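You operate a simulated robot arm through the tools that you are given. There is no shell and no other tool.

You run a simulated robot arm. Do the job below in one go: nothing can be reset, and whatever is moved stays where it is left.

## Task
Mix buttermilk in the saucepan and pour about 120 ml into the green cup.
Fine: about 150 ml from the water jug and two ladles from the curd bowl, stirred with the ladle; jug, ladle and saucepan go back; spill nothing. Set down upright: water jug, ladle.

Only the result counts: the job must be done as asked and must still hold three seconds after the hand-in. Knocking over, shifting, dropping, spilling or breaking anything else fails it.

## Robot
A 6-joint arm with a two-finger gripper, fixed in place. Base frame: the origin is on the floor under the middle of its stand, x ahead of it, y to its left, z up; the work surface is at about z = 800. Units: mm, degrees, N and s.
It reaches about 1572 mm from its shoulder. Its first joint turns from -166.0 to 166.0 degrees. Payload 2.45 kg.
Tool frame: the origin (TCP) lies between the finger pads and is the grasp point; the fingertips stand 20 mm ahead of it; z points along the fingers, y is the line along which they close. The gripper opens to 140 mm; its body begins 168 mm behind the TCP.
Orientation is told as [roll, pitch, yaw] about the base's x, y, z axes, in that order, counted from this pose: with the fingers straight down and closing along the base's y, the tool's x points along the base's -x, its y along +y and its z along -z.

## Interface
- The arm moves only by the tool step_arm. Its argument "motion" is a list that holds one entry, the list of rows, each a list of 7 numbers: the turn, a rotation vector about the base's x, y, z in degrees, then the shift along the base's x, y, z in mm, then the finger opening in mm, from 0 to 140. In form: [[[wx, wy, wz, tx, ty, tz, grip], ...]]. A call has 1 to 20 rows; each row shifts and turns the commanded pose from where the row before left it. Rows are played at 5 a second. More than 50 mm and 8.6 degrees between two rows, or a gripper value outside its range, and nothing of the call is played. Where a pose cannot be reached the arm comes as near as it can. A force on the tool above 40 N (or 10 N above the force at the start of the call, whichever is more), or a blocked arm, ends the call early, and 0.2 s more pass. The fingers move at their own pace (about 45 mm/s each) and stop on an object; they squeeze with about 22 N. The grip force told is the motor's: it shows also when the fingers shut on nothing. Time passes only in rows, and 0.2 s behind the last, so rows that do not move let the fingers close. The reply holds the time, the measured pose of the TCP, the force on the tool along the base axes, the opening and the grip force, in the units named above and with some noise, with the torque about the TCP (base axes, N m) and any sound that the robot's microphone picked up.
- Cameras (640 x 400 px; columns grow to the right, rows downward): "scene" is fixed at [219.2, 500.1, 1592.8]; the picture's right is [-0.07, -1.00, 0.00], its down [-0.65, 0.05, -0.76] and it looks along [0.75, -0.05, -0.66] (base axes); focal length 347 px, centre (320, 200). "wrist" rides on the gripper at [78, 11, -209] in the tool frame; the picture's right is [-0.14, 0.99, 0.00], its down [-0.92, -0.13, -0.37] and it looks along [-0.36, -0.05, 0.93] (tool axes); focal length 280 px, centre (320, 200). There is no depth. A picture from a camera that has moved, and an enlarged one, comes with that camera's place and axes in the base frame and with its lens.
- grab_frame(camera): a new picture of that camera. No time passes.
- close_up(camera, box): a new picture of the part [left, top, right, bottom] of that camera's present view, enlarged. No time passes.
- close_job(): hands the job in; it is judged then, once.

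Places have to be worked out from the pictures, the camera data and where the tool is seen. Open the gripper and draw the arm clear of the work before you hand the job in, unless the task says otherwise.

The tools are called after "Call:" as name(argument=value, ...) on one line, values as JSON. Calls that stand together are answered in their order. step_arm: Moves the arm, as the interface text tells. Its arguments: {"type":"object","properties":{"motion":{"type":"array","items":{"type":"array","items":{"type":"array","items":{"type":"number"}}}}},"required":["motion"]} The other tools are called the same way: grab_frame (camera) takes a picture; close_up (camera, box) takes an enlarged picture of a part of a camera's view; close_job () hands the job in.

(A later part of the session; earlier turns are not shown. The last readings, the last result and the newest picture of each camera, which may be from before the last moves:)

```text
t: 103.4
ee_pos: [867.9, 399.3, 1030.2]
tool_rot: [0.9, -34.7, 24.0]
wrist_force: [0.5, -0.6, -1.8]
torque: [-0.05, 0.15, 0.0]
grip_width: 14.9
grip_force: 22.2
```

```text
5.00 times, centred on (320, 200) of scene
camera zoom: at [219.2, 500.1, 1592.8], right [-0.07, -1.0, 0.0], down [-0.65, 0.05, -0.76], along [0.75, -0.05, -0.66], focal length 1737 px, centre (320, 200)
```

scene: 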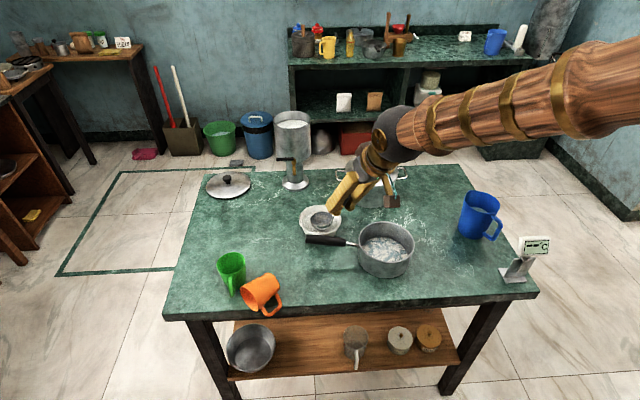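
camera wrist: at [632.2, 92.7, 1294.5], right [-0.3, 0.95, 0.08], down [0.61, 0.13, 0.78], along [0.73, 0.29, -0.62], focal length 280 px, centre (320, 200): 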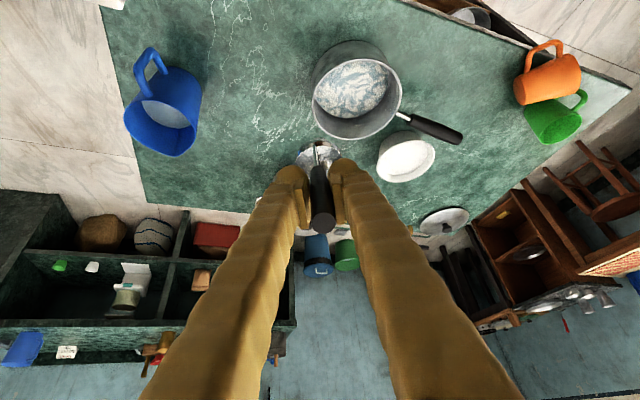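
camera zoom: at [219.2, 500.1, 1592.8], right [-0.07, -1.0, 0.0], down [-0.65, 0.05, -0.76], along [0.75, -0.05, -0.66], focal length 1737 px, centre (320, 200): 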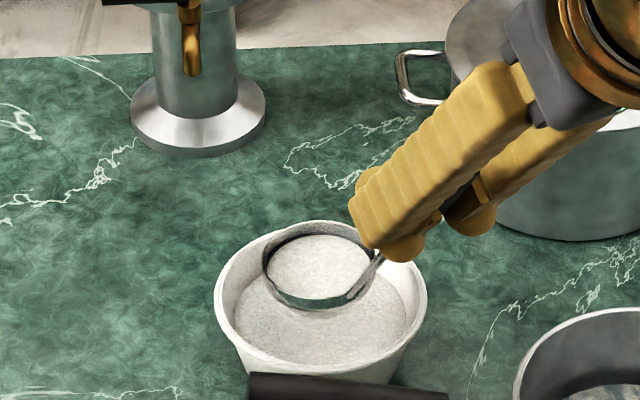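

The second ladle is full. I raise it and carry it slowly over the pan's new place, staying higher above the rim this time.

Call:
step_arm(motion=[[[0, 0, 0, 0, 0, 12, 0], [0, 0, 0, 0, 0, 20, 0], [0, 0, 0, 0, 0, 16, 0], [0, 0, 0, 0, 0, 8, 0], [0, 0, 0, -3.3, -5, 0, 0], [0, 0, 0, -6.5, -10, 0, 0], [0, 0, 0, -9.8, -15.1, 0, 0], [0, 0, 0, -12.5, -19.3, 0, 0], [0, 0, 0, -12.5, -19.3, 0, 0], [0, 0, 0, -12.5, -19.3, 0, 0], [0, 0, 0, -12.5, -19.3, 0, 0], [0, 0, 0, -12.5, -19.3, 0, 0], [0, 0, 0, -12, -18.4, 0, 0], [0, 0, 0, -9.8, -15.1, 0, 0], [0, 0, 0, -6, -9.2, 0, 0], [0, 0, 0, -3.4, -5, 0, 0], [0, 0, 0, 0, 0, 0, 0]]])

Call:
close_up(camera="scene", box=[320, 160, 460, 280])

Call:
close_up(camera="wrist", box=[240, 60, 400, 210])

```text
t: 107.0
ee_pos: [756.1, 225.7, 1084.8]
tool_rot: [0.9, -34.9, 24.0]
wrist_force: [-0.4, 0.4, -1.7]
torque: [-0.08, 0.09, 0.0]
grip_width: 15.3
grip_force: 21.4
```

```text
3.33 times, centred on (390, 220) of scene
camera zoom: at [219.2, 500.1, 1592.8], right [-0.07, -1.0, 0.0], down [-0.65, 0.05, -0.76], along [0.75, -0.05, -0.66], focal length 1158 px, centre (87, 133)
```

zoom: 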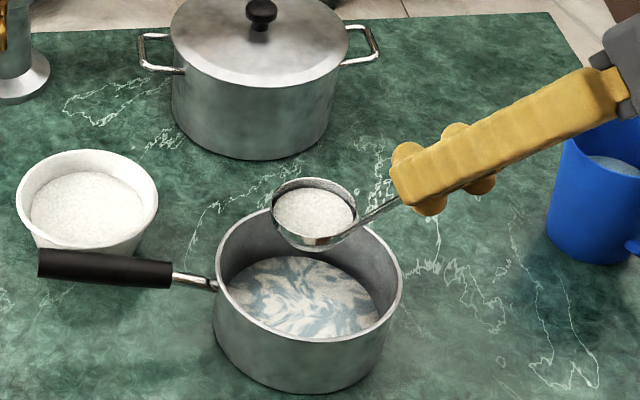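

```text
2.67 times, centred on (320, 135) of wrist
camera zoom: at [587.2, 156.8, 1212.2], right [-0.31, 0.95, 0.09], down [0.56, 0.1, 0.83], along [0.77, 0.31, -0.56], focal length 748 px, centre (320, 373)
```

zoom: 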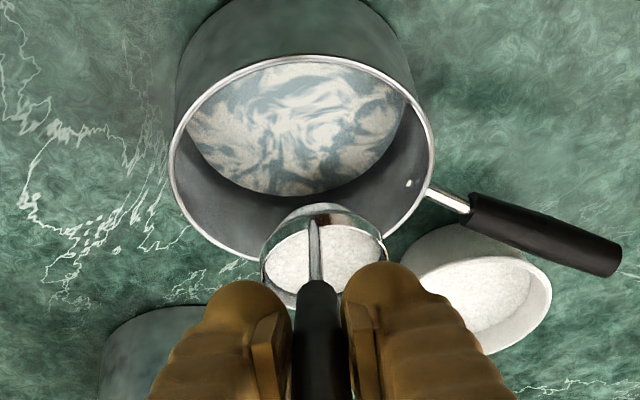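

The ladle is over the pan centre, well above the rim. I lower slightly and start rolling it to pour, keeping the bowl over the pan.

Call:
step_arm(motion=[[[0, 0, 0, 0, 0, -10, 0], [0, 0, 0, 0, 0, -6, 0], [4.44, 1.97, -6.98, 1.1, 1.94, 1.25, 0], [4.44, 1.97, -6.98, 1.1, 1.94, 1.25, 0], [4.44, 1.97, -6.98, 1.1, 1.94, 1.25, 0], [4.44, 1.97, -6.98, 1.1, 1.94, 1.25, 0], [4.44, 1.97, -6.98, 1.1, 1.94, 1.25, 0], [4.44, 1.97, -6.98, 1.1, 1.94, 1.25, 0], [0, 0, 0, 0, 0, 0, 0]]])

Call:
close_up(camera="scene", box=[320, 160, 460, 280])

Call:
step_arm(motion=[[[4.44, 1.97, -6.98, 1.1, 1.94, 1.25, 0], [4.44, 1.97, -6.98, 1.1, 1.94, 1.25, 0], [4.44, 1.97, -6.98, 1.1, 1.94, 1.25, 0], [4.44, 1.97, -6.98, 2.05, -1.2, 0.97, 0], [0, 0, 0, 0, 0, 0, 0], [0, 0, 0, 0, 0, 0, 0]]])

Call:
close_up(camera="scene", box=[320, 160, 460, 280])

```text
t: 109.0
ee_pos: [763.2, 236.8, 1077.5]
tool_rot: [29.5, -21.0, -32.5]
wrist_force: [0.7, -0.4, -1.1]
torque: [-0.05, 0.13, 0.01]
grip_width: 15.0
grip_force: 22.0
```

```text
3.33 times, centred on (390, 220) of scene
camera zoom: at [219.2, 500.1, 1592.8], right [-0.07, -1.0, 0.0], down [-0.65, 0.05, -0.76], along [0.75, -0.05, -0.66], focal length 1158 px, centre (87, 133)
```

zoom: 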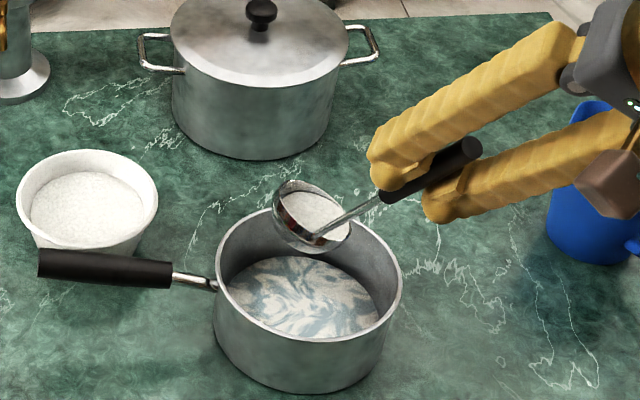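

```text
t: 110.4
ee_pos: [768.4, 240.8, 1082.3]
tool_rot: [35.9, -2.8, -62.0]
wrist_force: [-0.3, -1.0, -2.0]
torque: [-0.04, 0.09, 0.02]
grip_width: 15.3
grip_force: 22.4
```

```text
3.33 times, centred on (390, 220) of scene
camera zoom: at [219.2, 500.1, 1592.8], right [-0.07, -1.0, 0.0], down [-0.65, 0.05, -0.76], along [0.75, -0.05, -0.66], focal length 1158 px, centre (87, 133)
```

zoom: 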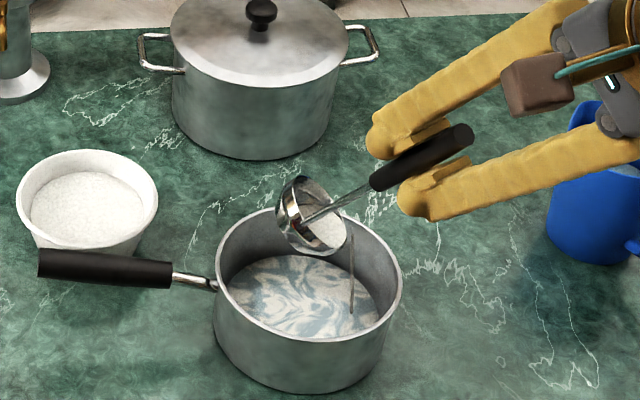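

The stream falls well inside the pan. I continue the roll in two parts.

Call:
step_arm(motion=[[[4.44, 1.97, -6.98, 2.05, 0, 0.97, 0], [4.44, 1.97, -6.98, 2.05, 0, 0.97, 0], [4.44, 1.97, -6.98, 2.05, 0, 0.97, 0], [4.44, 1.97, -6.98, 2.05, 0, 0.97, 0], [0, 0, 0, 0, 0, 0, 0]]])

Call:
close_up(camera="scene", box=[320, 160, 460, 280])

Call:
step_arm(motion=[[[4.44, 1.97, -6.98, 2.05, 0, 0.97, 0], [4.44, 1.97, -6.98, 2.05, 0, 0.97, 0], [4.44, 1.97, -6.98, 2.05, 0, 0.97, 0], [0, 0, 0, 0, 0, 0, 0], [0, 0, 0, 0, 0, 0, 0]]])

Call:
close_up(camera="scene", box=[320, 160, 460, 280])

```text
t: 111.6
ee_pos: [776.6, 240.3, 1085.9]
tool_rot: [32.5, 16.2, -90.7]
wrist_force: [0.9, 0.1, -1.1]
torque: [-0.03, 0.11, 0.04]
grip_width: 15.1
grip_force: 22.1
```

```text
3.33 times, centred on (390, 220) of scene
camera zoom: at [219.2, 500.1, 1592.8], right [-0.07, -1.0, 0.0], down [-0.65, 0.05, -0.76], along [0.75, -0.05, -0.66], focal length 1158 px, centre (87, 133)
```

zoom: 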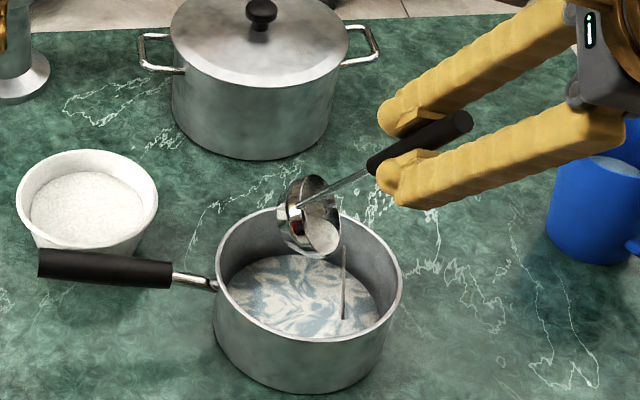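

```text
t: 112.8
ee_pos: [782.7, 240.6, 1088.4]
tool_rot: [23.0, 27.8, -115.0]
wrist_force: [0.6, 0.0, -1.7]
torque: [-0.04, 0.1, 0.02]
grip_width: 15.3
grip_force: 21.8
```

```text
3.33 times, centred on (390, 220) of scene
camera zoom: at [219.2, 500.1, 1592.8], right [-0.07, -1.0, 0.0], down [-0.65, 0.05, -0.76], along [0.75, -0.05, -0.66], focal length 1158 px, centre (87, 133)
```

zoom: 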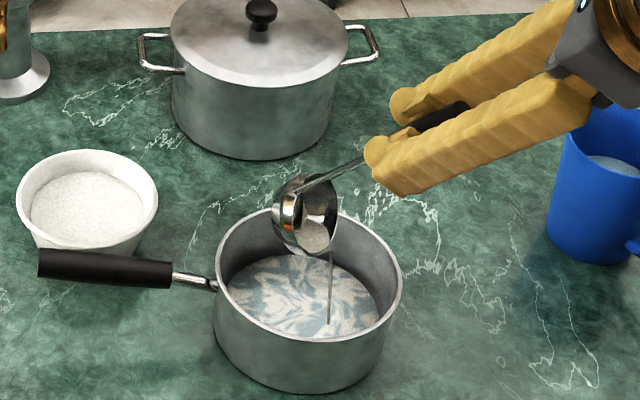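

It drains well. I roll two more steps and hold for it to empty.

Call:
step_arm(motion=[[[4.44, 1.97, -6.98, 2.05, 0, 0.97, 0], [4.44, 1.97, -6.98, 2.05, 0, 0.97, 0], [0, 0, 0, 0, 0, 0, 0], [0, 0, 0, 0, 0, 0, 0], [0, 0, 0, 0, 0, 0, 0], [0, 0, 0, 0, 0, 0, 0]]])

Call:
close_up(camera="scene", box=[360, 190, 430, 250])

```text
t: 114.2
ee_pos: [786.6, 239.6, 1090.8]
tool_rot: [13.5, 32.9, -133.8]
wrist_force: [0.1, -0.3, -1.6]
torque: [-0.06, 0.05, 0.0]
grip_width: 15.1
grip_force: 22.0
```

```text
6.67 times, centred on (395, 220) of scene
camera zoom: at [219.2, 500.1, 1592.8], right [-0.07, -1.0, 0.0], down [-0.65, 0.05, -0.76], along [0.75, -0.05, -0.66], focal length 2316 px, centre (-180, 67)
```

zoom: 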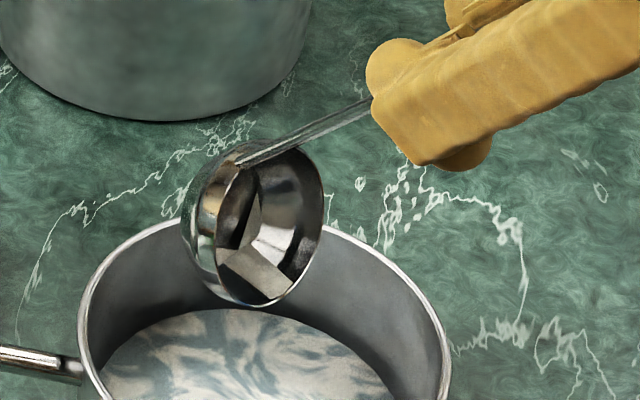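

The ladle is empty. I roll it back upright over the pan for stirring.

Call:
step_arm(motion=[[[-4.44, -1.97, 6.98, -1.68, -0.74, -1.0, 0], [-4.44, -1.97, 6.98, -1.68, -0.74, -1.0, 0], [-4.44, -1.97, 6.98, -1.68, -0.74, -1.0, 0], [-4.44, -1.97, 6.98, -1.68, -0.74, -1.0, 0], [-4.44, -1.97, 6.98, -1.68, -0.74, -1.0, 0], [-4.44, -1.97, 6.98, -1.68, -0.74, -1.0, 0], [-4.44, -1.97, 6.98, -1.68, -0.74, -1.0, 0], [-4.44, -1.97, 6.98, -1.68, -0.74, -1.0, 0], [-4.44, -1.97, 6.98, -1.68, -0.74, -1.0, 0], [-4.44, -1.97, 6.98, -1.68, -0.74, -1.0, 0], [-4.44, -1.97, 6.98, -1.68, -0.74, -1.0, 0], [-4.44, -1.97, 6.98, -1.68, -0.74, -1.0, 0], [-4.44, -1.97, 6.98, -1.68, -0.74, -1.0, 0], [-4.44, -1.97, 6.98, -1.68, -0.74, -1.0, 0], [-4.44, -1.97, 6.98, -1.68, -0.74, -1.0, 0], [-4.44, -1.97, 6.98, -1.68, -0.74, -1.0, 0], [-4.44, -1.97, 6.98, -1.68, -0.74, -1.0, 0], [-4.44, -1.97, 6.98, -1.68, -0.74, -1.0, 0], [-4.44, -1.97, 6.98, -1.68, -0.74, -1.0, 0], [0, 0, 0, 0, 0, 0, 0]]])

Call:
close_up(camera="scene", box=[340, 180, 440, 280])

Call:
close_up(camera="wrist", box=[240, 60, 400, 210])

```text
t: 118.4
ee_pos: [753.9, 228.0, 1071.8]
tool_rot: [1.0, -34.9, 24.0]
wrist_force: [-0.3, 0.9, -1.1]
torque: [-0.03, 0.11, 0.0]
grip_width: 15.1
grip_force: 22.1
```

```text
4.00 times, centred on (390, 230) of scene
camera zoom: at [219.2, 500.1, 1592.8], right [-0.07, -1.0, 0.0], down [-0.65, 0.05, -0.76], along [0.75, -0.05, -0.66], focal length 1390 px, centre (40, 80)
```

zoom: 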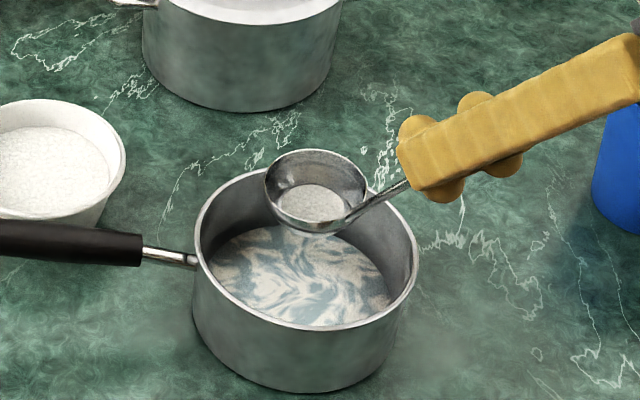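

```text
2.67 times, centred on (320, 135) of wrist
camera zoom: at [583.8, 159.2, 1197.7], right [-0.31, 0.95, 0.09], down [0.55, 0.1, 0.83], along [0.77, 0.31, -0.56], focal length 748 px, centre (320, 373)
```

zoom: 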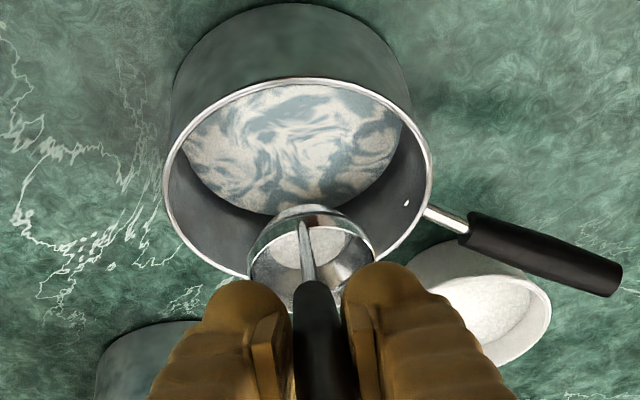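

The ladle is upright over the pan centre, with only a small residue that stirring will wash out. I lower it into the liquid, slightly toward the far side so the stem clears the rim.

Call:
step_arm(motion=[[[0, 0, 0, 5, 2, -20, 0], [0, 0, 0, 4, 2, -25, 0], [0, 0, 0, 0, 0, -25, 0], [0, 0, 0, 0, 0, -15, 0], [0, 0, 0, 0, 0, 0, 0]]])

Call:
close_up(camera="scene", box=[340, 180, 440, 280])

Call:
close_up(camera="wrist", box=[240, 60, 400, 210])

```text
t: 119.6
ee_pos: [763.8, 231.1, 985.1]
tool_rot: [1.0, -34.8, 24.0]
wrist_force: [-0.3, 0.4, -1.0]
torque: [-0.04, 0.08, -0.01]
grip_width: 14.9
grip_force: 21.6
```

```text
4.00 times, centred on (390, 230) of scene
camera zoom: at [219.2, 500.1, 1592.8], right [-0.07, -1.0, 0.0], down [-0.65, 0.05, -0.76], along [0.75, -0.05, -0.66], focal length 1390 px, centre (40, 80)
```

zoom: 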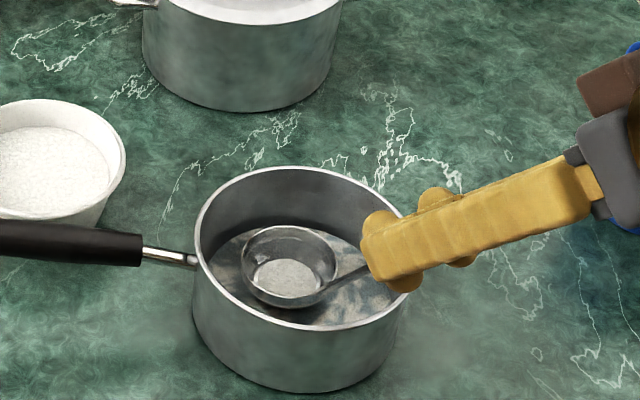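

```text
2.67 times, centred on (320, 135) of wrist
camera zoom: at [593.4, 163.6, 1112.4], right [-0.31, 0.95, 0.09], down [0.56, 0.1, 0.83], along [0.77, 0.31, -0.56], focal length 748 px, centre (320, 373)
```

zoom: 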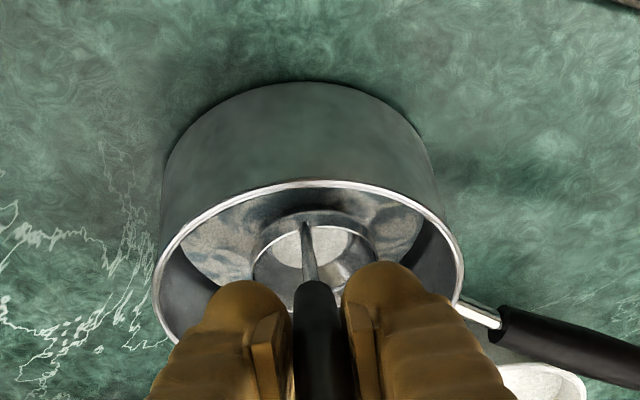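

The ladle bowl is inside the pan and clear of the walls. I lower it until it nearly touches the floor.

Call:
step_arm(motion=[[[0, 0, 0, 0, 0, -6, 0], [0, 0, 0, 0, 0, -6, 0], [0, 0, 0, 0, 0, -3, 0], [0, 0, 0, 0, 0, 0, 0]]])

Call:
step_arm(motion=[[[0, 0, 0, 0, 0, -2, 0], [0, 0, 0, 0, 0, -2, 0], [0, 0, 0, 0, 0, 0, 0]]])

Call:
close_up(camera="scene", box=[340, 180, 440, 280])

```text
t: 120.6
ee_pos: [763.4, 232.4, 971.3]
tool_rot: [1.0, -34.8, 24.1]
wrist_force: [0.0, 0.0, -2.0]
torque: [-0.05, 0.08, -0.02]
grip_width: 15.3
grip_force: 22.5
```

```text
t: 121.4
ee_pos: [764.3, 232.0, 967.7]
tool_rot: [1.0, -34.8, 24.0]
wrist_force: [-2.7, -4.0, 10.0]
torque: [0.23, -0.45, -0.05]
grip_width: 15.0
grip_force: 22.2
```

```text
4.00 times, centred on (390, 230) of scene
camera zoom: at [219.2, 500.1, 1592.8], right [-0.07, -1.0, 0.0], down [-0.65, 0.05, -0.76], along [0.75, -0.05, -0.66], focal length 1390 px, centre (40, 80)
```

zoom: 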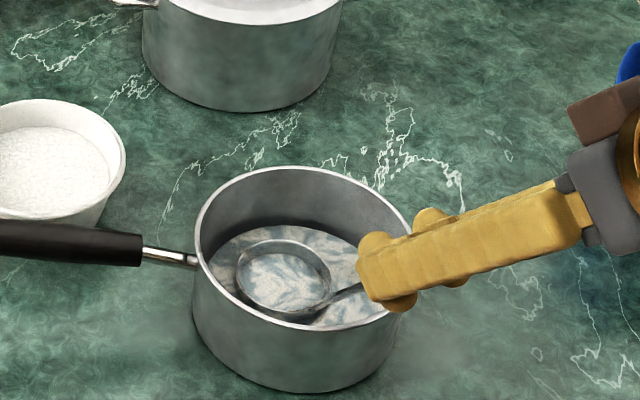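

The ladle touched the pan floor, so I raise it 3 mm and stir in circles of 16 mm radius.

Call:
step_arm(motion=[[[0, 0, 0, 0, 0, 3, 0], [0, 0, 0, 8, 0, 0, 0], [0, 0, 0, 8, 0, 0, 0], [0, 0, 0, -4.69, 11.31, 0, 0], [0, 0, 0, -11.31, 4.69, 0, 0], [0, 0, 0, -11.31, -4.69, 0, 0], [0, 0, 0, -4.69, -11.31, 0, 0], [0, 0, 0, 4.69, -11.31, 0, 0], [0, 0, 0, 11.31, -4.69, 0, 0], [0, 0, 0, 11.31, 4.69, 0, 0], [0, 0, 0, 4.69, 11.31, 0, 0], [0, 0, 0, -4.69, 11.31, 0, 0], [0, 0, 0, -11.31, 4.69, 0, 0], [0, 0, 0, -11.31, -4.69, 0, 0], [0, 0, 0, -4.69, -11.31, 0, 0], [0, 0, 0, 4.69, -11.31, 0, 0], [0, 0, 0, 11.31, -4.69, 0, 0], [0, 0, 0, 11.31, 4.69, 0, 0], [0, 0, 0, 4.69, 11.31, 0, 0]]])

Call:
close_up(camera="scene", box=[340, 180, 440, 280])

```text
t: 125.4
ee_pos: [779.9, 232.0, 969.7]
tool_rot: [1.1, -34.8, 24.0]
wrist_force: [-0.7, -0.2, -1.6]
torque: [-0.03, 0.09, 0.0]
grip_width: 14.9
grip_force: 22.0
```

```text
4.00 times, centred on (390, 230) of scene
camera zoom: at [219.2, 500.1, 1592.8], right [-0.07, -1.0, 0.0], down [-0.65, 0.05, -0.76], along [0.75, -0.05, -0.66], focal length 1390 px, centre (40, 80)
```

zoom: 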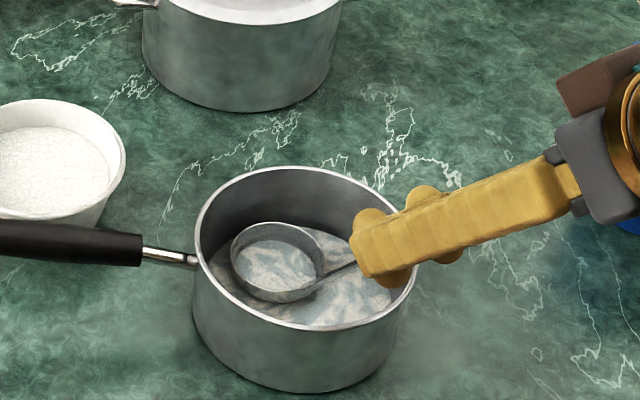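

The swirl is mixing. I stir several more rounds, somewhat faster.

Call:
step_arm(motion=[[[0, 0, 0, -8, 13.86, 0, 0], [0, 0, 0, -16, 0, 0, 0], [0, 0, 0, -8, -13.86, 0, 0], [0, 0, 0, 8, -13.86, 0, 0], [0, 0, 0, 16, 0, 0, 0], [0, 0, 0, 8, 13.86, 0, 0], [0, 0, 0, -8, 13.86, 0, 0], [0, 0, 0, -16, 0, 0, 0], [0, 0, 0, -8, -13.86, 0, 0], [0, 0, 0, 8, -13.86, 0, 0], [0, 0, 0, 16, 0, 0, 0], [0, 0, 0, 8, 13.86, 0, 0], [0, 0, 0, -8, 13.86, 0, 0], [0, 0, 0, -16, 0, 0, 0], [0, 0, 0, -8, -13.86, 0, 0], [0, 0, 0, 8, -13.86, 0, 0], [0, 0, 0, 16, 0, 0, 0], [0, 0, 0, 8, 13.86, 0, 0]]])

Call:
close_up(camera="scene", box=[340, 180, 440, 280])

```text
t: 129.2
ee_pos: [780.0, 233.0, 970.6]
tool_rot: [1.0, -34.8, 24.1]
wrist_force: [-0.8, 0.5, -1.1]
torque: [-0.03, 0.11, 0.0]
grip_width: 15.3
grip_force: 21.7
```

```text
4.00 times, centred on (390, 230) of scene
camera zoom: at [219.2, 500.1, 1592.8], right [-0.07, -1.0, 0.0], down [-0.65, 0.05, -0.76], along [0.75, -0.05, -0.66], focal length 1390 px, centre (40, 80)
```

zoom: 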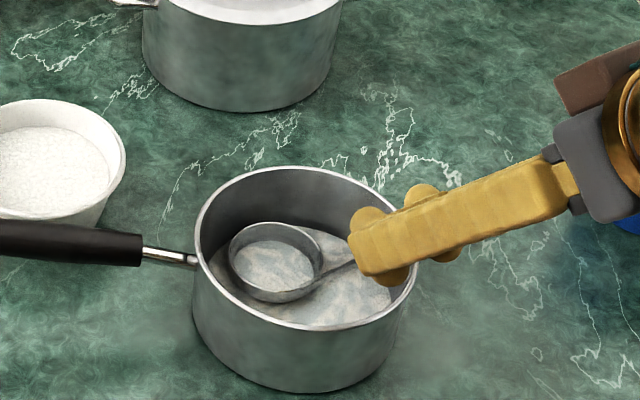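

It is getting more uniform. I keep stirring until the streaks are gone.

Call:
step_arm(motion=[[[0, 0, 0, -8, 13.86, 0, 0], [0, 0, 0, -16, 0, 0, 0], [0, 0, 0, -8, -13.86, 0, 0], [0, 0, 0, 8, -13.86, 0, 0], [0, 0, 0, 16, 0, 0, 0], [0, 0, 0, 8, 13.86, 0, 0], [0, 0, 0, -8, 13.86, 0, 0], [0, 0, 0, -16, 0, 0, 0], [0, 0, 0, -8, -13.86, 0, 0], [0, 0, 0, 8, -13.86, 0, 0], [0, 0, 0, 16, 0, 0, 0], [0, 0, 0, 8, 13.86, 0, 0], [0, 0, 0, -8, 13.86, 0, 0], [0, 0, 0, -16, 0, 0, 0], [0, 0, 0, -8, -13.86, 0, 0], [0, 0, 0, 8, -13.86, 0, 0], [0, 0, 0, 16, 0, 0, 0], [0, 0, 0, 8, 13.86, 0, 0]]])

Call:
step_arm(motion=[[[0, 0, 0, -8, 13.86, 0, 0], [0, 0, 0, -16, 0, 0, 0], [0, 0, 0, -8, -13.86, 0, 0], [0, 0, 0, 8, -13.86, 0, 0], [0, 0, 0, 16, 0, 0, 0], [0, 0, 0, 8, 13.86, 0, 0], [0, 0, 0, -8, 13.86, 0, 0], [0, 0, 0, -16, 0, 0, 0], [0, 0, 0, -8, -13.86, 0, 0], [0, 0, 0, 8, -13.86, 0, 0], [0, 0, 0, 16, 0, 0, 0], [0, 0, 0, 8, 13.86, 0, 0], [0, 0, 0, -8, 13.86, 0, 0], [0, 0, 0, -16, 0, 0, 0], [0, 0, 0, -8, -13.86, 0, 0], [0, 0, 0, 8, -13.86, 0, 0], [0, 0, 0, 16, 0, 0, 0], [0, 0, 0, 8, 13.86, 0, 0]]])

Call:
close_up(camera="scene", box=[340, 180, 440, 280])

```text
t: 133.0
ee_pos: [780.0, 232.3, 971.5]
tool_rot: [1.0, -34.9, 24.0]
wrist_force: [-0.4, 0.5, -1.2]
torque: [-0.05, 0.04, 0.01]
grip_width: 14.9
grip_force: 22.3
```

```text
t: 136.8
ee_pos: [779.6, 230.9, 971.5]
tool_rot: [1.0, -34.9, 24.0]
wrist_force: [0.5, 0.5, 0.1]
torque: [-0.08, 0.09, 0.0]
grip_width: 15.3
grip_force: 22.2
```

```text
4.00 times, centred on (390, 230) of scene
camera zoom: at [219.2, 500.1, 1592.8], right [-0.07, -1.0, 0.0], down [-0.65, 0.05, -0.76], along [0.75, -0.05, -0.66], focal length 1390 px, centre (40, 80)
```

zoom: 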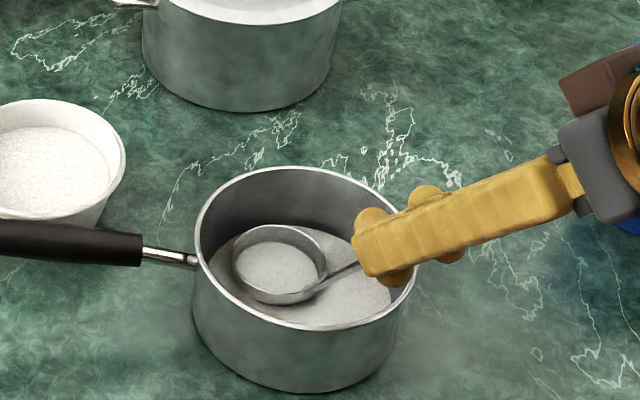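

The liquid is now uniform. I lift the ladle straight out over the pan and see how much it holds.

Call:
step_arm(motion=[[[0, 0, 0, -6, -2, 4, 0], [0, 0, 0, -5, -2, 8, 0], [0, 0, 0, -5, -2, 14, 0], [0, 0, 0, 0, 0, 20, 0], [0, 0, 0, 0, 0, 25, 0], [0, 0, 0, 0, 0, 25, 0], [0, 0, 0, 0, 0, 10, 0], [0, 0, 0, 0, 0, 0, 0]]])

Call:
close_up(camera="scene", box=[340, 180, 440, 280])

Call:
grab_frame(camera="scene")

```text
t: 138.6
ee_pos: [762.7, 225.8, 1076.4]
tool_rot: [1.0, -34.8, 24.0]
wrist_force: [0.5, 0.1, -1.5]
torque: [-0.05, 0.08, -0.01]
grip_width: 15.1
grip_force: 22.0
```

```text
4.00 times, centred on (390, 230) of scene
camera zoom: at [219.2, 500.1, 1592.8], right [-0.07, -1.0, 0.0], down [-0.65, 0.05, -0.76], along [0.75, -0.05, -0.66], focal length 1390 px, centre (40, 80)
```

zoom: 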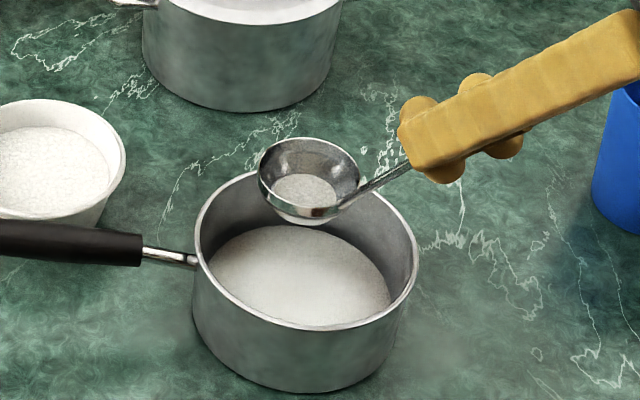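

```text
taken
```

scene: 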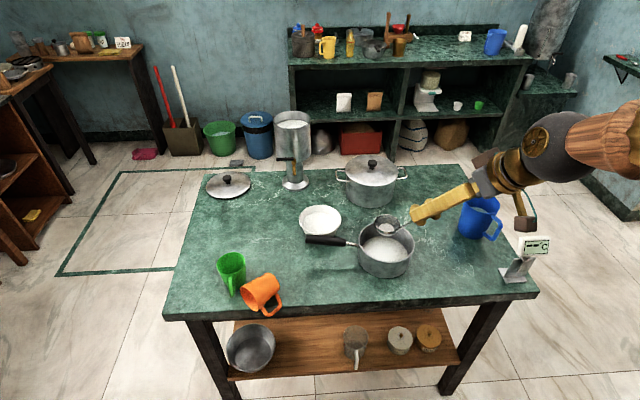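

Only a few millilitres cling in the ladle. I carry it level, high over the table, back to its own place.

Call:
step_arm(motion=[[[0, 0, 0, 0, 0, 20, 0], [0, 0, 0, 0, 0, 30, 0], [0, 0, 0, 10, -8, 10, 0], [0, 0, -6, 22, -17, 0, 0], [0, 0, -7, 26, -20.5, 0, 0], [0, 0, -7, 26, -20.5, 0, 0], [0, 0, -7, 26, -20.5, 0, 0], [0, 0, -7, 26, -20.5, 0, 0], [0, 0, -7, 26, -20.5, 0, 0], [0, 0, -7, 26, -20.5, 0, 0], [0, 0, -6.6, 22, -15, 0, 0], [0, 0, 0, 27, -2, 0, 0], [0, 0, 0, 27, -2, 0, 0], [0, 0, 0, 20, -1, 0, 0], [0, 0, 0, 7, 0, 0, 0], [0, 0, 0, 0, 0, 0, 0]]])

Call:
grab_frame(camera="scene")

Call:
grab_frame(camera="wrist")

```text
t: 142.0
ee_pos: [1054.0, 58.7, 1136.9]
tool_rot: [1.0, -34.8, -30.5]
wrist_force: [-0.1, 0.7, -0.6]
torque: [0.06, 0.07, -0.07]
grip_width: 15.1
grip_force: 21.8
```

```text
taken
```

scene: 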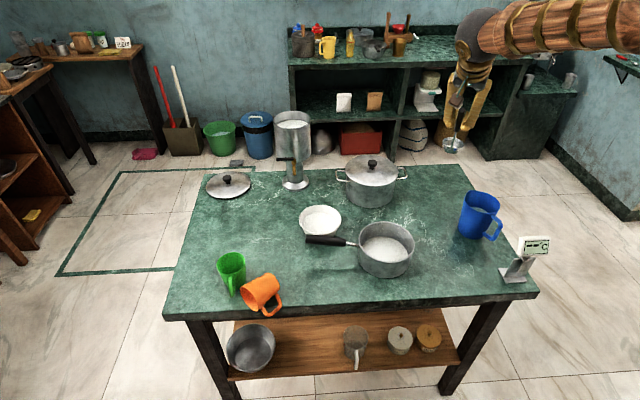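

```text
taken
camera wrist: at [901.4, 157.7, 1263.0], right [0.59, 0.8, 0.09], down [0.4, -0.39, 0.83], along [0.7, -0.45, -0.56], focal length 280 px, centre (320, 200)
```

wrist: 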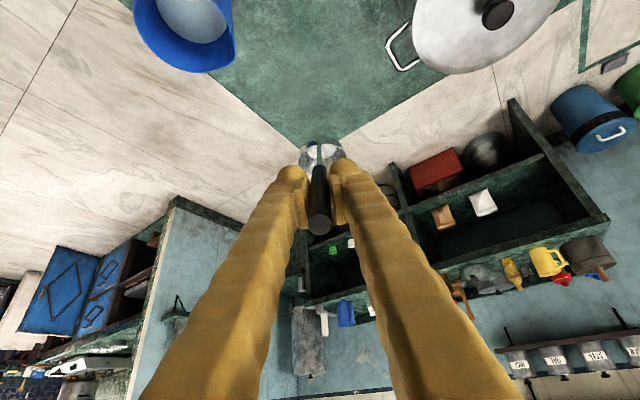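

The ladle hangs above its place. I lower it and check against its first picture before contact.

Call:
step_arm(motion=[[[0, 0, 0, 0, 0, -25, 0], [0, 0, 0, 0, 0, -32, 0], [0, 0, 0, 0, 0, -32, 0], [0, 0, 0, 0, 0, -32, 0], [0, 0, 0, 0, 0, -25, 0], [0, 0, 0, 0, 0, -10, 0], [0, 0, 0, 0, 0, 0, 0]]])

Call:
close_up(camera="scene", box=[410, 150, 480, 210])

Call:
grab_frame(camera="wrist")

```text
t: 143.6
ee_pos: [1054.7, 58.1, 979.1]
tool_rot: [1.0, -34.9, -30.6]
wrist_force: [0.1, 0.2, -2.0]
torque: [0.06, 0.14, -0.01]
grip_width: 15.0
grip_force: 21.9
```

```text
6.67 times, centred on (445, 180) of scene
camera zoom: at [219.2, 500.1, 1592.8], right [-0.07, -1.0, 0.0], down [-0.65, 0.05, -0.76], along [0.75, -0.05, -0.66], focal length 2316 px, centre (-513, 333)
```

zoom: 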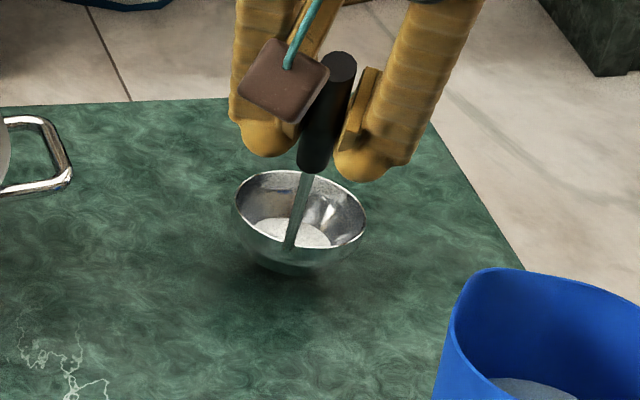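

```text
taken
camera wrist: at [901.6, 157.6, 1105.9], right [0.59, 0.8, 0.09], down [0.4, -0.39, 0.83], along [0.7, -0.45, -0.56], focal length 280 px, centre (320, 200)
```

wrist: 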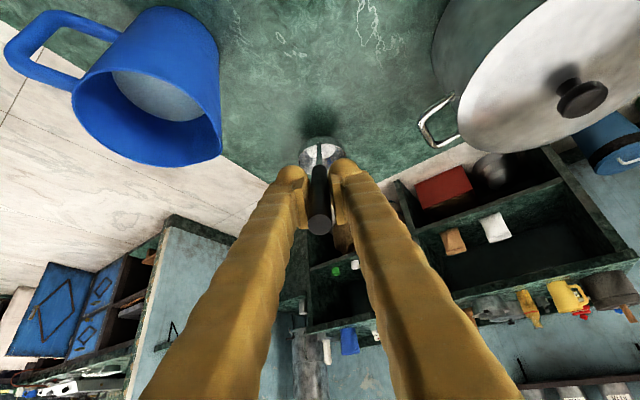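

The ladle leans about 3 degrees sideways in the grip compared with its first picture. I correct that and lower it in small steps until it touches.

Call:
step_arm(motion=[[[-1.3, 0.77, 0, 0, 0, 0, 0], [-1.3, 0.77, 0, 0, 0, -4, 0], [0, 0, 0, 0, 0, -4, 0], [0, 0, 0, 0, 0, 0, 0]]])

Call:
close_up(camera="scene", box=[410, 150, 480, 210])

Call:
step_arm(motion=[[[0, 0, 0, 0, 0, -3, 0], [0, 0, 0, 0, 0, 0, 0]]])

Call:
step_arm(motion=[[[0, 0, 0, 0, 0, -2, 0], [0, 0, 0, 0, 0, 0, 0]]])

```text
t: 144.6
ee_pos: [1054.8, 58.6, 972.9]
tool_rot: [-2.7, -34.8, -28.6]
wrist_force: [0.0, -0.2, -1.3]
torque: [0.06, 0.11, 0.0]
grip_width: 14.9
grip_force: 21.8
```

```text
6.67 times, centred on (445, 180) of scene
camera zoom: at [219.2, 500.1, 1592.8], right [-0.07, -1.0, 0.0], down [-0.65, 0.05, -0.76], along [0.75, -0.05, -0.66], focal length 2316 px, centre (-513, 333)
```

zoom: 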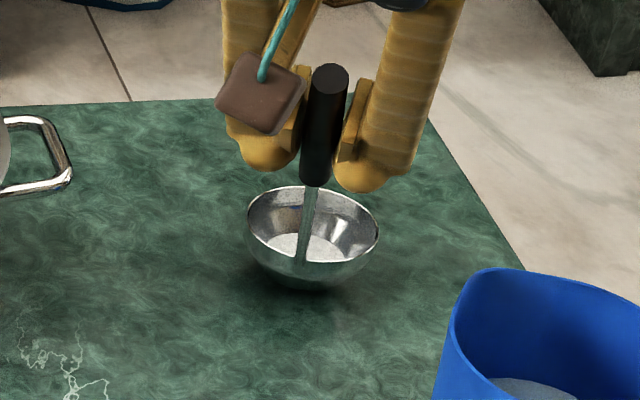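

```text
t: 145.2
ee_pos: [1055.3, 58.0, 969.0]
tool_rot: [-2.7, -34.6, -28.5]
wrist_force: [-0.1, 0.2, -1.6]
torque: [0.06, 0.08, -0.02]
grip_width: 14.7
grip_force: 22.7
```

```text
t: 145.8
ee_pos: [1054.1, 56.8, 968.4]
tool_rot: [-2.6, -34.7, -28.5]
wrist_force: [0.5, 0.2, -1.3]
torque: [0.01, 0.08, -0.02]
grip_width: 15.1
grip_force: 22.1
```

It now matches its first picture. I lower further in small steps.

Call:
step_arm(motion=[[[0, 0, 0, 0, 0, -2, 0], [0, 0, 0, 0, 0, 0, 0]]])

Call:
step_arm(motion=[[[0, 0, 0, 0, 0, -1.5, 0], [0, 0, 0, 0, 0, 0, 0]]])

Call:
step_arm(motion=[[[0, 0, 0, 0, 0, -1.5, 0], [0, 0, 0, 0, 0, 0, 0]]])

Call:
close_up(camera="scene", box=[410, 150, 480, 210])

```text
t: 146.4
ee_pos: [1053.4, 58.6, 966.3]
tool_rot: [-2.6, -34.7, -28.4]
wrist_force: [0.0, 0.0, 4.0]
torque: [-0.1, -0.23, -0.03]
grip_width: 15.0
grip_force: 21.5
```

```text
t: 147.0
ee_pos: [1055.2, 57.1, 964.4]
tool_rot: [-2.7, -34.7, -28.5]
wrist_force: [-3.8, 1.8, 9.6]
torque: [-0.21, -0.44, -0.01]
grip_width: 15.2
grip_force: 22.5
```

```text
t: 147.6
ee_pos: [1055.1, 58.0, 964.2]
tool_rot: [-2.6, -34.6, -28.5]
wrist_force: [-4.0, 1.4, 8.8]
torque: [-0.18, -0.34, -0.02]
grip_width: 14.8
grip_force: 22.2
```

```text
6.67 times, centred on (445, 180) of scene
camera zoom: at [219.2, 500.1, 1592.8], right [-0.07, -1.0, 0.0], down [-0.65, 0.05, -0.76], along [0.75, -0.05, -0.66], focal length 2316 px, centre (-513, 333)
```

zoom: 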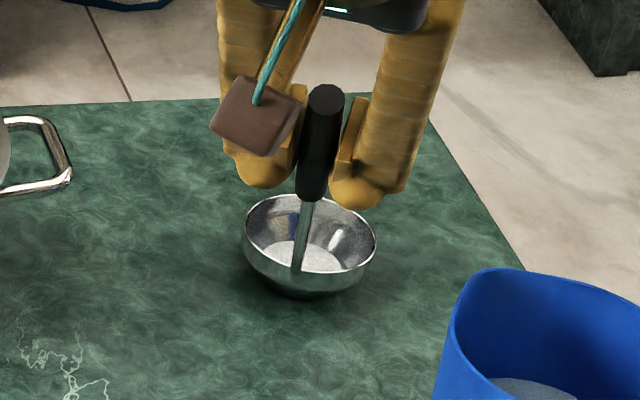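

The ladle stands on the table within 3 mm of its first place. I ease off and open the fingers.

Call:
step_arm(motion=[[[0, 0, 0, 0, 0, 1.5, 0], [0, 0, 0, 0, 0, 0, 20], [0, 0, 0, 0, 0, 0, 35], [0, 0, 0, 0, 0, 0, 60], [0, 0, 0, 0, 0, 0, 80], [0, 0, 0, 0, 0, 0, 80]]])

Call:
close_up(camera="scene", box=[410, 150, 480, 210])

Call:
grab_frame(camera="wrist")

```text
t: 149.0
ee_pos: [1054.8, 58.4, 964.5]
tool_rot: [-2.8, -34.7, -28.5]
wrist_force: [0.6, -0.2, 0.2]
torque: [-0.01, 0.03, -0.04]
grip_width: 79.8
grip_force: 0.0
```

```text
6.67 times, centred on (445, 180) of scene
camera zoom: at [219.2, 500.1, 1592.8], right [-0.07, -1.0, 0.0], down [-0.65, 0.05, -0.76], along [0.75, -0.05, -0.66], focal length 2316 px, centre (-513, 333)
```

zoom: 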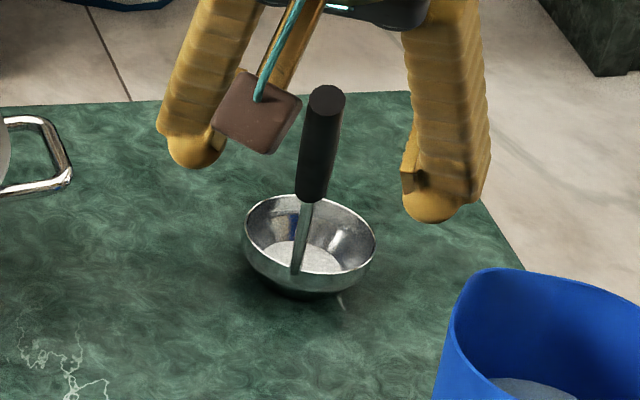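

```text
taken
camera wrist: at [904.2, 162.8, 1090.0], right [0.59, 0.8, 0.04], down [0.42, -0.36, 0.83], along [0.68, -0.48, -0.55], focal length 280 px, centre (320, 200)
```

wrist: 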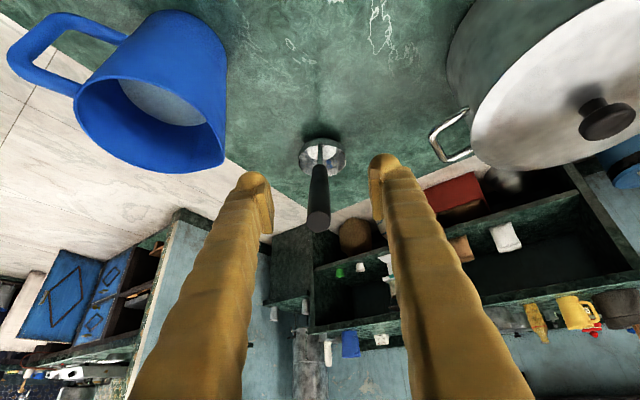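

The ladle stands alone. I draw back along the tool axis, then go and look at the tipped orange cup with the wrist camera, since it must be set up again before I pour.

Call:
step_arm(motion=[[[0, 0, 0, -15, 8.1, 24.7, 80], [0, 0, 0, -15, 8.1, 24.7, 80], [0, 0, 0, -15, 8.1, 24.7, 80], [0, 0, 0, -15, 8.1, 24.7, 80], [0, 0, 0, -15, 8.1, 24.7, 80], [0, 0, 0, -15, 8.1, 24.7, 80], [0, 0, 0, -15, 30, 15, 80], [0, 0, 7, -15, 40, 0, 80], [0, 0, 7, -15, 40, 0, 80], [0, 0, 7, -15, 40, 0, 80], [0, 0, 7, -20, 40, 0, 80], [0, 0, 0, -20, 40, 0, 80], [0, 0, 0, -20, 40, 0, 80], [0, 0, 0, -20, 40, 0, 80], [0, 0, 0, -20, 30, 0, 80], [0, 0, 0, 0, 0, 0, 80]]])

Call:
grab_frame(camera="wrist")

Call:
grab_frame(camera="scene")

```text
t: 152.4
ee_pos: [804.7, 445.8, 1128.7]
tool_rot: [-2.6, -34.6, -0.6]
wrist_force: [0.0, -0.6, -0.5]
torque: [0.0, 0.01, 0.0]
grip_width: 79.8
grip_force: 0.1
```

```text
taken
camera wrist: at [622.3, 468.2, 1254.3], right [0.15, 0.99, 0.04], down [0.54, -0.12, 0.83], along [0.83, -0.1, -0.55], focal length 280 px, centre (320, 200)
```

wrist: 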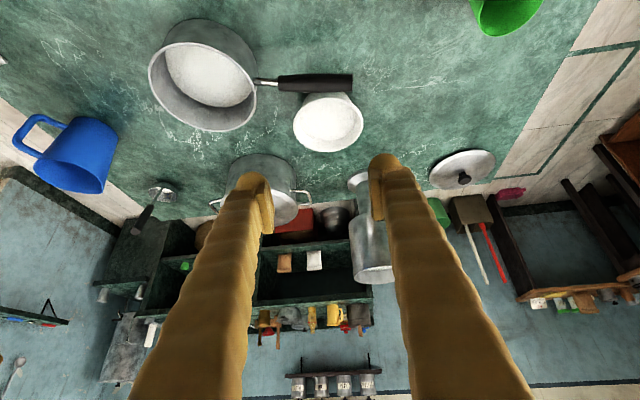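

```text
taken
```

scene: 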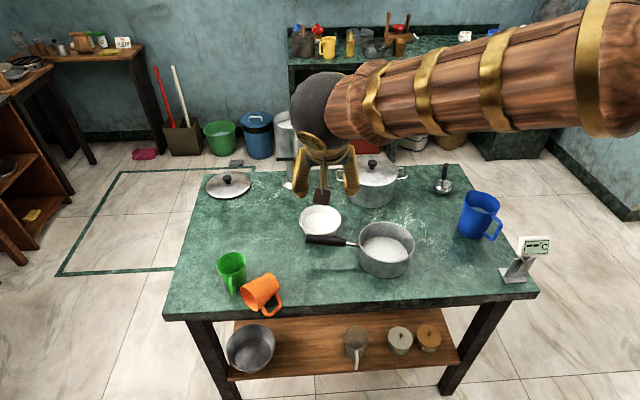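

The ladle and the other things stand. I turn the hand to point down above the orange cup and look at it closely.

Call:
step_arm(motion=[[[0, 7, 0, -23, 33, 0, 80], [0, 7, 0, -23, 33, 0, 80], [0, 7, 0, -23, 33, 0, 80], [0, 7, 0, -23, 33, 0, 80], [0, 6.6, 0, -23, 33, 0, 80], [2.6, 0, 0.6, 0, 0, 0, 80], [0, 0, 0, 0, 0, 0, 80]]])

Call:
grab_frame(camera="wrist")

Call:
close_up(camera="scene", box=[200, 230, 310, 320])

```text
t: 154.0
ee_pos: [690.1, 613.1, 1126.8]
tool_rot: [-0.2, -0.1, 0.2]
wrist_force: [0.1, 0.0, -0.5]
torque: [0.01, 0.0, 0.02]
grip_width: 80.1
grip_force: 0.0
```

```text
taken
camera wrist: at [612.1, 624.2, 1335.5], right [0.13, 0.99, -0.01], down [0.92, -0.12, 0.37], along [0.37, -0.06, -0.93], focal length 280 px, centre (320, 200)
```

wrist: 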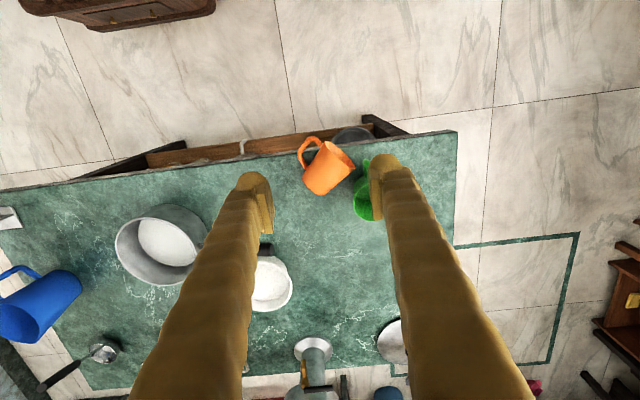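

```text
4.44 times, centred on (255, 275) of scene
camera zoom: at [219.2, 500.1, 1592.8], right [-0.07, -1.0, 0.0], down [-0.65, 0.05, -0.76], along [0.75, -0.05, -0.66], focal length 1544 px, centre (609, -133)
```

zoom: 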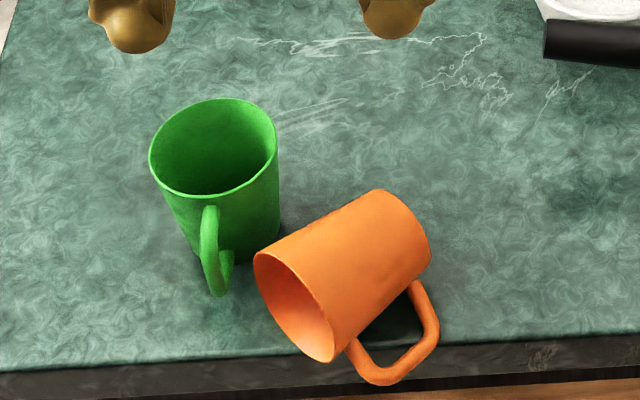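

Call:
close_up(camera="wrist", box=[270, 120, 400, 230])

```text
3.64 times, centred on (335, 175) of wrist
camera zoom: at [612.1, 624.2, 1335.5], right [0.13, 0.99, -0.01], down [0.92, -0.12, 0.37], along [0.37, -0.06, -0.93], focal length 1020 px, centre (266, 291)
```

zoom: 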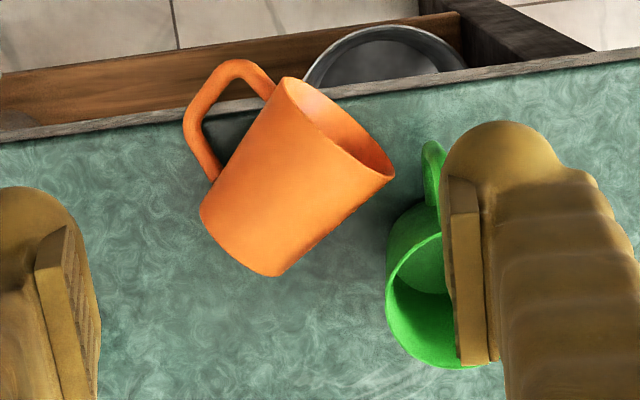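

Seen from above, the orange cup lies with its base at about (783, 583) and its mouth at (726, 642), facing azimuth 134, with the handle over the table edge. I plan to pinch its upper wall at the mouth, so I first move clear in front of the table and turn the hand in stages.

Call:
step_arm(motion=[[[0, 0, -7.6, -8.3, 19.5, -11, 80], [0, 0, -7.6, -8.3, 19.5, -11, 80], [0, 0, -7.6, -8.3, 19.5, -11, 80], [0, 0, -7.6, -8.3, 19.5, -11, 80], [0, 0, -7.6, -8.3, 19.5, -11, 80], [0, 0, -7.5, -8.3, 19.5, -12, 80], [0, 0, 0, 0, 0, 0, 80]]])

Call:
step_arm(motion=[[[-5.52, -5.42, 0, -4, 4, 0, 80], [-5.52, -5.42, 0, -4, 4, 0, 80], [-5.52, -5.42, 0, -4, 4, 0, 80], [-5.52, -5.42, 0, -4, 4, 0, 80], [-5.52, -5.42, 0, -4, 4, 0, 80], [0, 0, 0, 0, 0, 0, 80]]])

Call:
grab_frame(camera="scene")

```text
t: 155.6
ee_pos: [638.7, 729.6, 1057.2]
tool_rot: [-0.4, -0.1, -45.4]
wrist_force: [-1.5, -0.2, 0.0]
torque: [0.01, 0.0, -0.04]
grip_width: 79.8
grip_force: 0.1
```

```text
t: 157.0
ee_pos: [619.2, 748.4, 1060.3]
tool_rot: [-0.4, -38.9, -45.3]
wrist_force: [0.1, 0.7, 0.2]
torque: [0.0, -0.02, -0.01]
grip_width: 79.7
grip_force: 0.1
```

```text
taken
```

scene: 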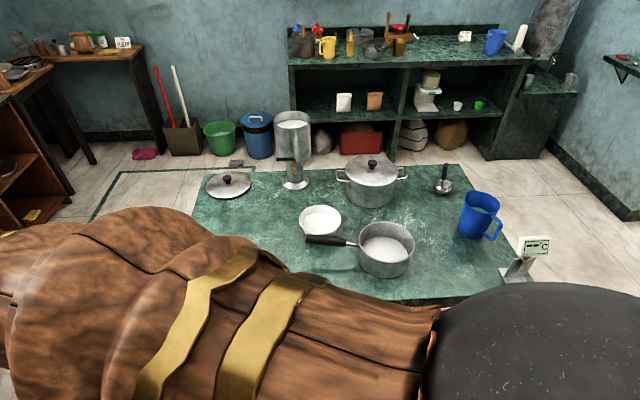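

The pose follows well; the forearm now hides the scene camera, so I rely on the wrist camera. I continue the pitch.

Call:
step_arm(motion=[[[-5.52, -5.42, 0, 0, 0, 0, 80], [-5.52, -5.42, 0, 0, 0, 0, 80], [-5.52, -5.42, 0, 0, 0, 0, 80], [-5.52, -5.42, 0, 0, 0, 0, 80], [-5.45, -5.35, 0, 0, 0, 0, 80], [0, 0, 0, 0, 0, 0, 80]]])

Call:
grab_frame(camera="wrist")

Call:
grab_frame(camera="scene")

```text
t: 158.4
ee_pos: [619.5, 748.2, 1060.1]
tool_rot: [-1.1, -77.5, -44.7]
wrist_force: [0.7, 0.4, -0.5]
torque: [-0.02, 0.0, 0.0]
grip_width: 80.0
grip_force: 0.0
```

```text
taken
camera wrist: at [474.0, 913.8, 1028.6], right [0.73, 0.67, 0.13], down [-0.2, 0.03, 0.98], along [0.65, -0.74, 0.15], focal length 280 px, centre (320, 200)
```

wrist: 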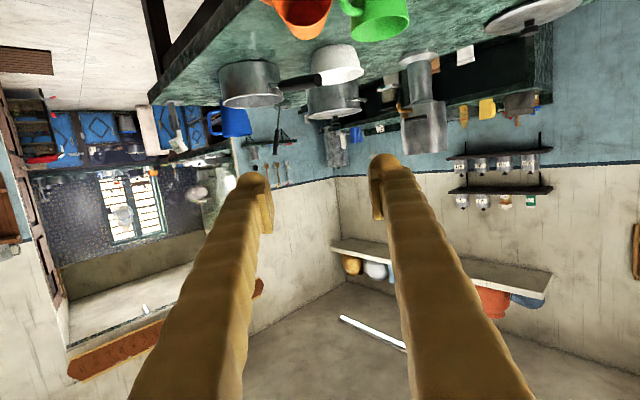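

```text
taken
```

scene: 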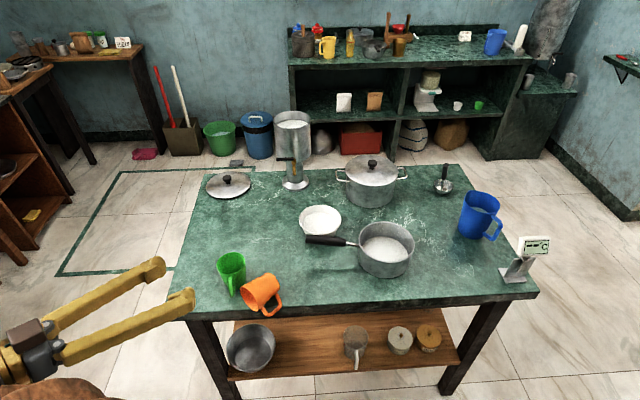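

The hand now points at the cup from in front of the table. I roll it a quarter turn so the fingers close vertically.

Call:
step_arm(motion=[[[-5.62, 5.72, 1.79, 0, 0, 0, 80], [-5.62, 5.72, 1.79, 0, 0, 0, 80], [-5.62, 5.72, 1.79, 0, 0, 0, 60], [-5.62, 5.72, 1.79, 0, 0, 0, 50], [-5.62, 5.72, 1.79, 0, 0, 0, 40], [-5.62, 5.72, 1.79, 0, 0, 0, 40], [-5.62, 5.72, 1.79, 0, 0, 0, 40], [-5.62, 5.72, 1.79, 0, 0, 0, 40], [-5.62, 5.72, 1.79, 0, 0, 0, 40], [-5.62, 5.72, 1.79, 0, 0, 0, 40], [-5.62, 5.72, 1.79, 0, 0, 0, 40], [0, 0, 0, 0, 0, 0, 40]]])

Call:
grab_frame(camera="wrist")

Call:
grab_frame(camera="scene")

```text
t: 161.0
ee_pos: [618.7, 749.9, 1060.8]
tool_rot: [-77.7, 0.6, 44.6]
wrist_force: [0.7, -0.1, 0.8]
torque: [0.01, -0.02, -0.02]
grip_width: 39.9
grip_force: 0.1
```

```text
taken
camera wrist: at [419.0, 841.1, 1093.8], right [-0.06, 0.24, -0.97], down [0.42, 0.89, 0.19], along [0.9, -0.4, -0.15], focal length 280 px, centre (320, 200)
```

wrist: 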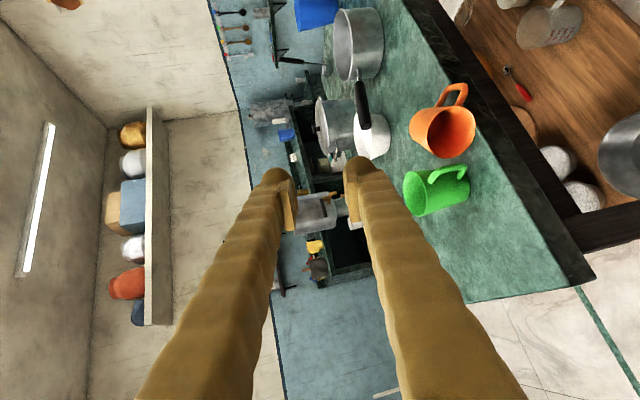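

```text
taken
```

scene: 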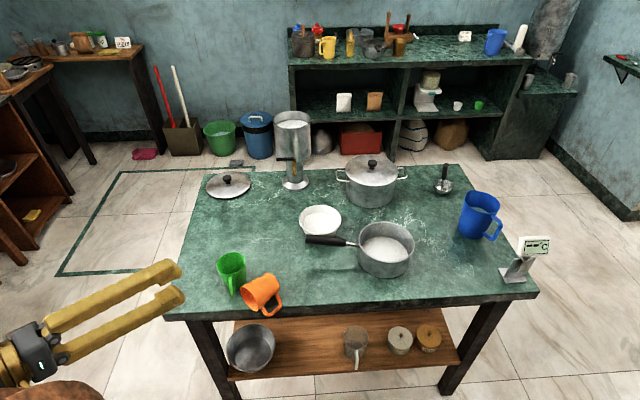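

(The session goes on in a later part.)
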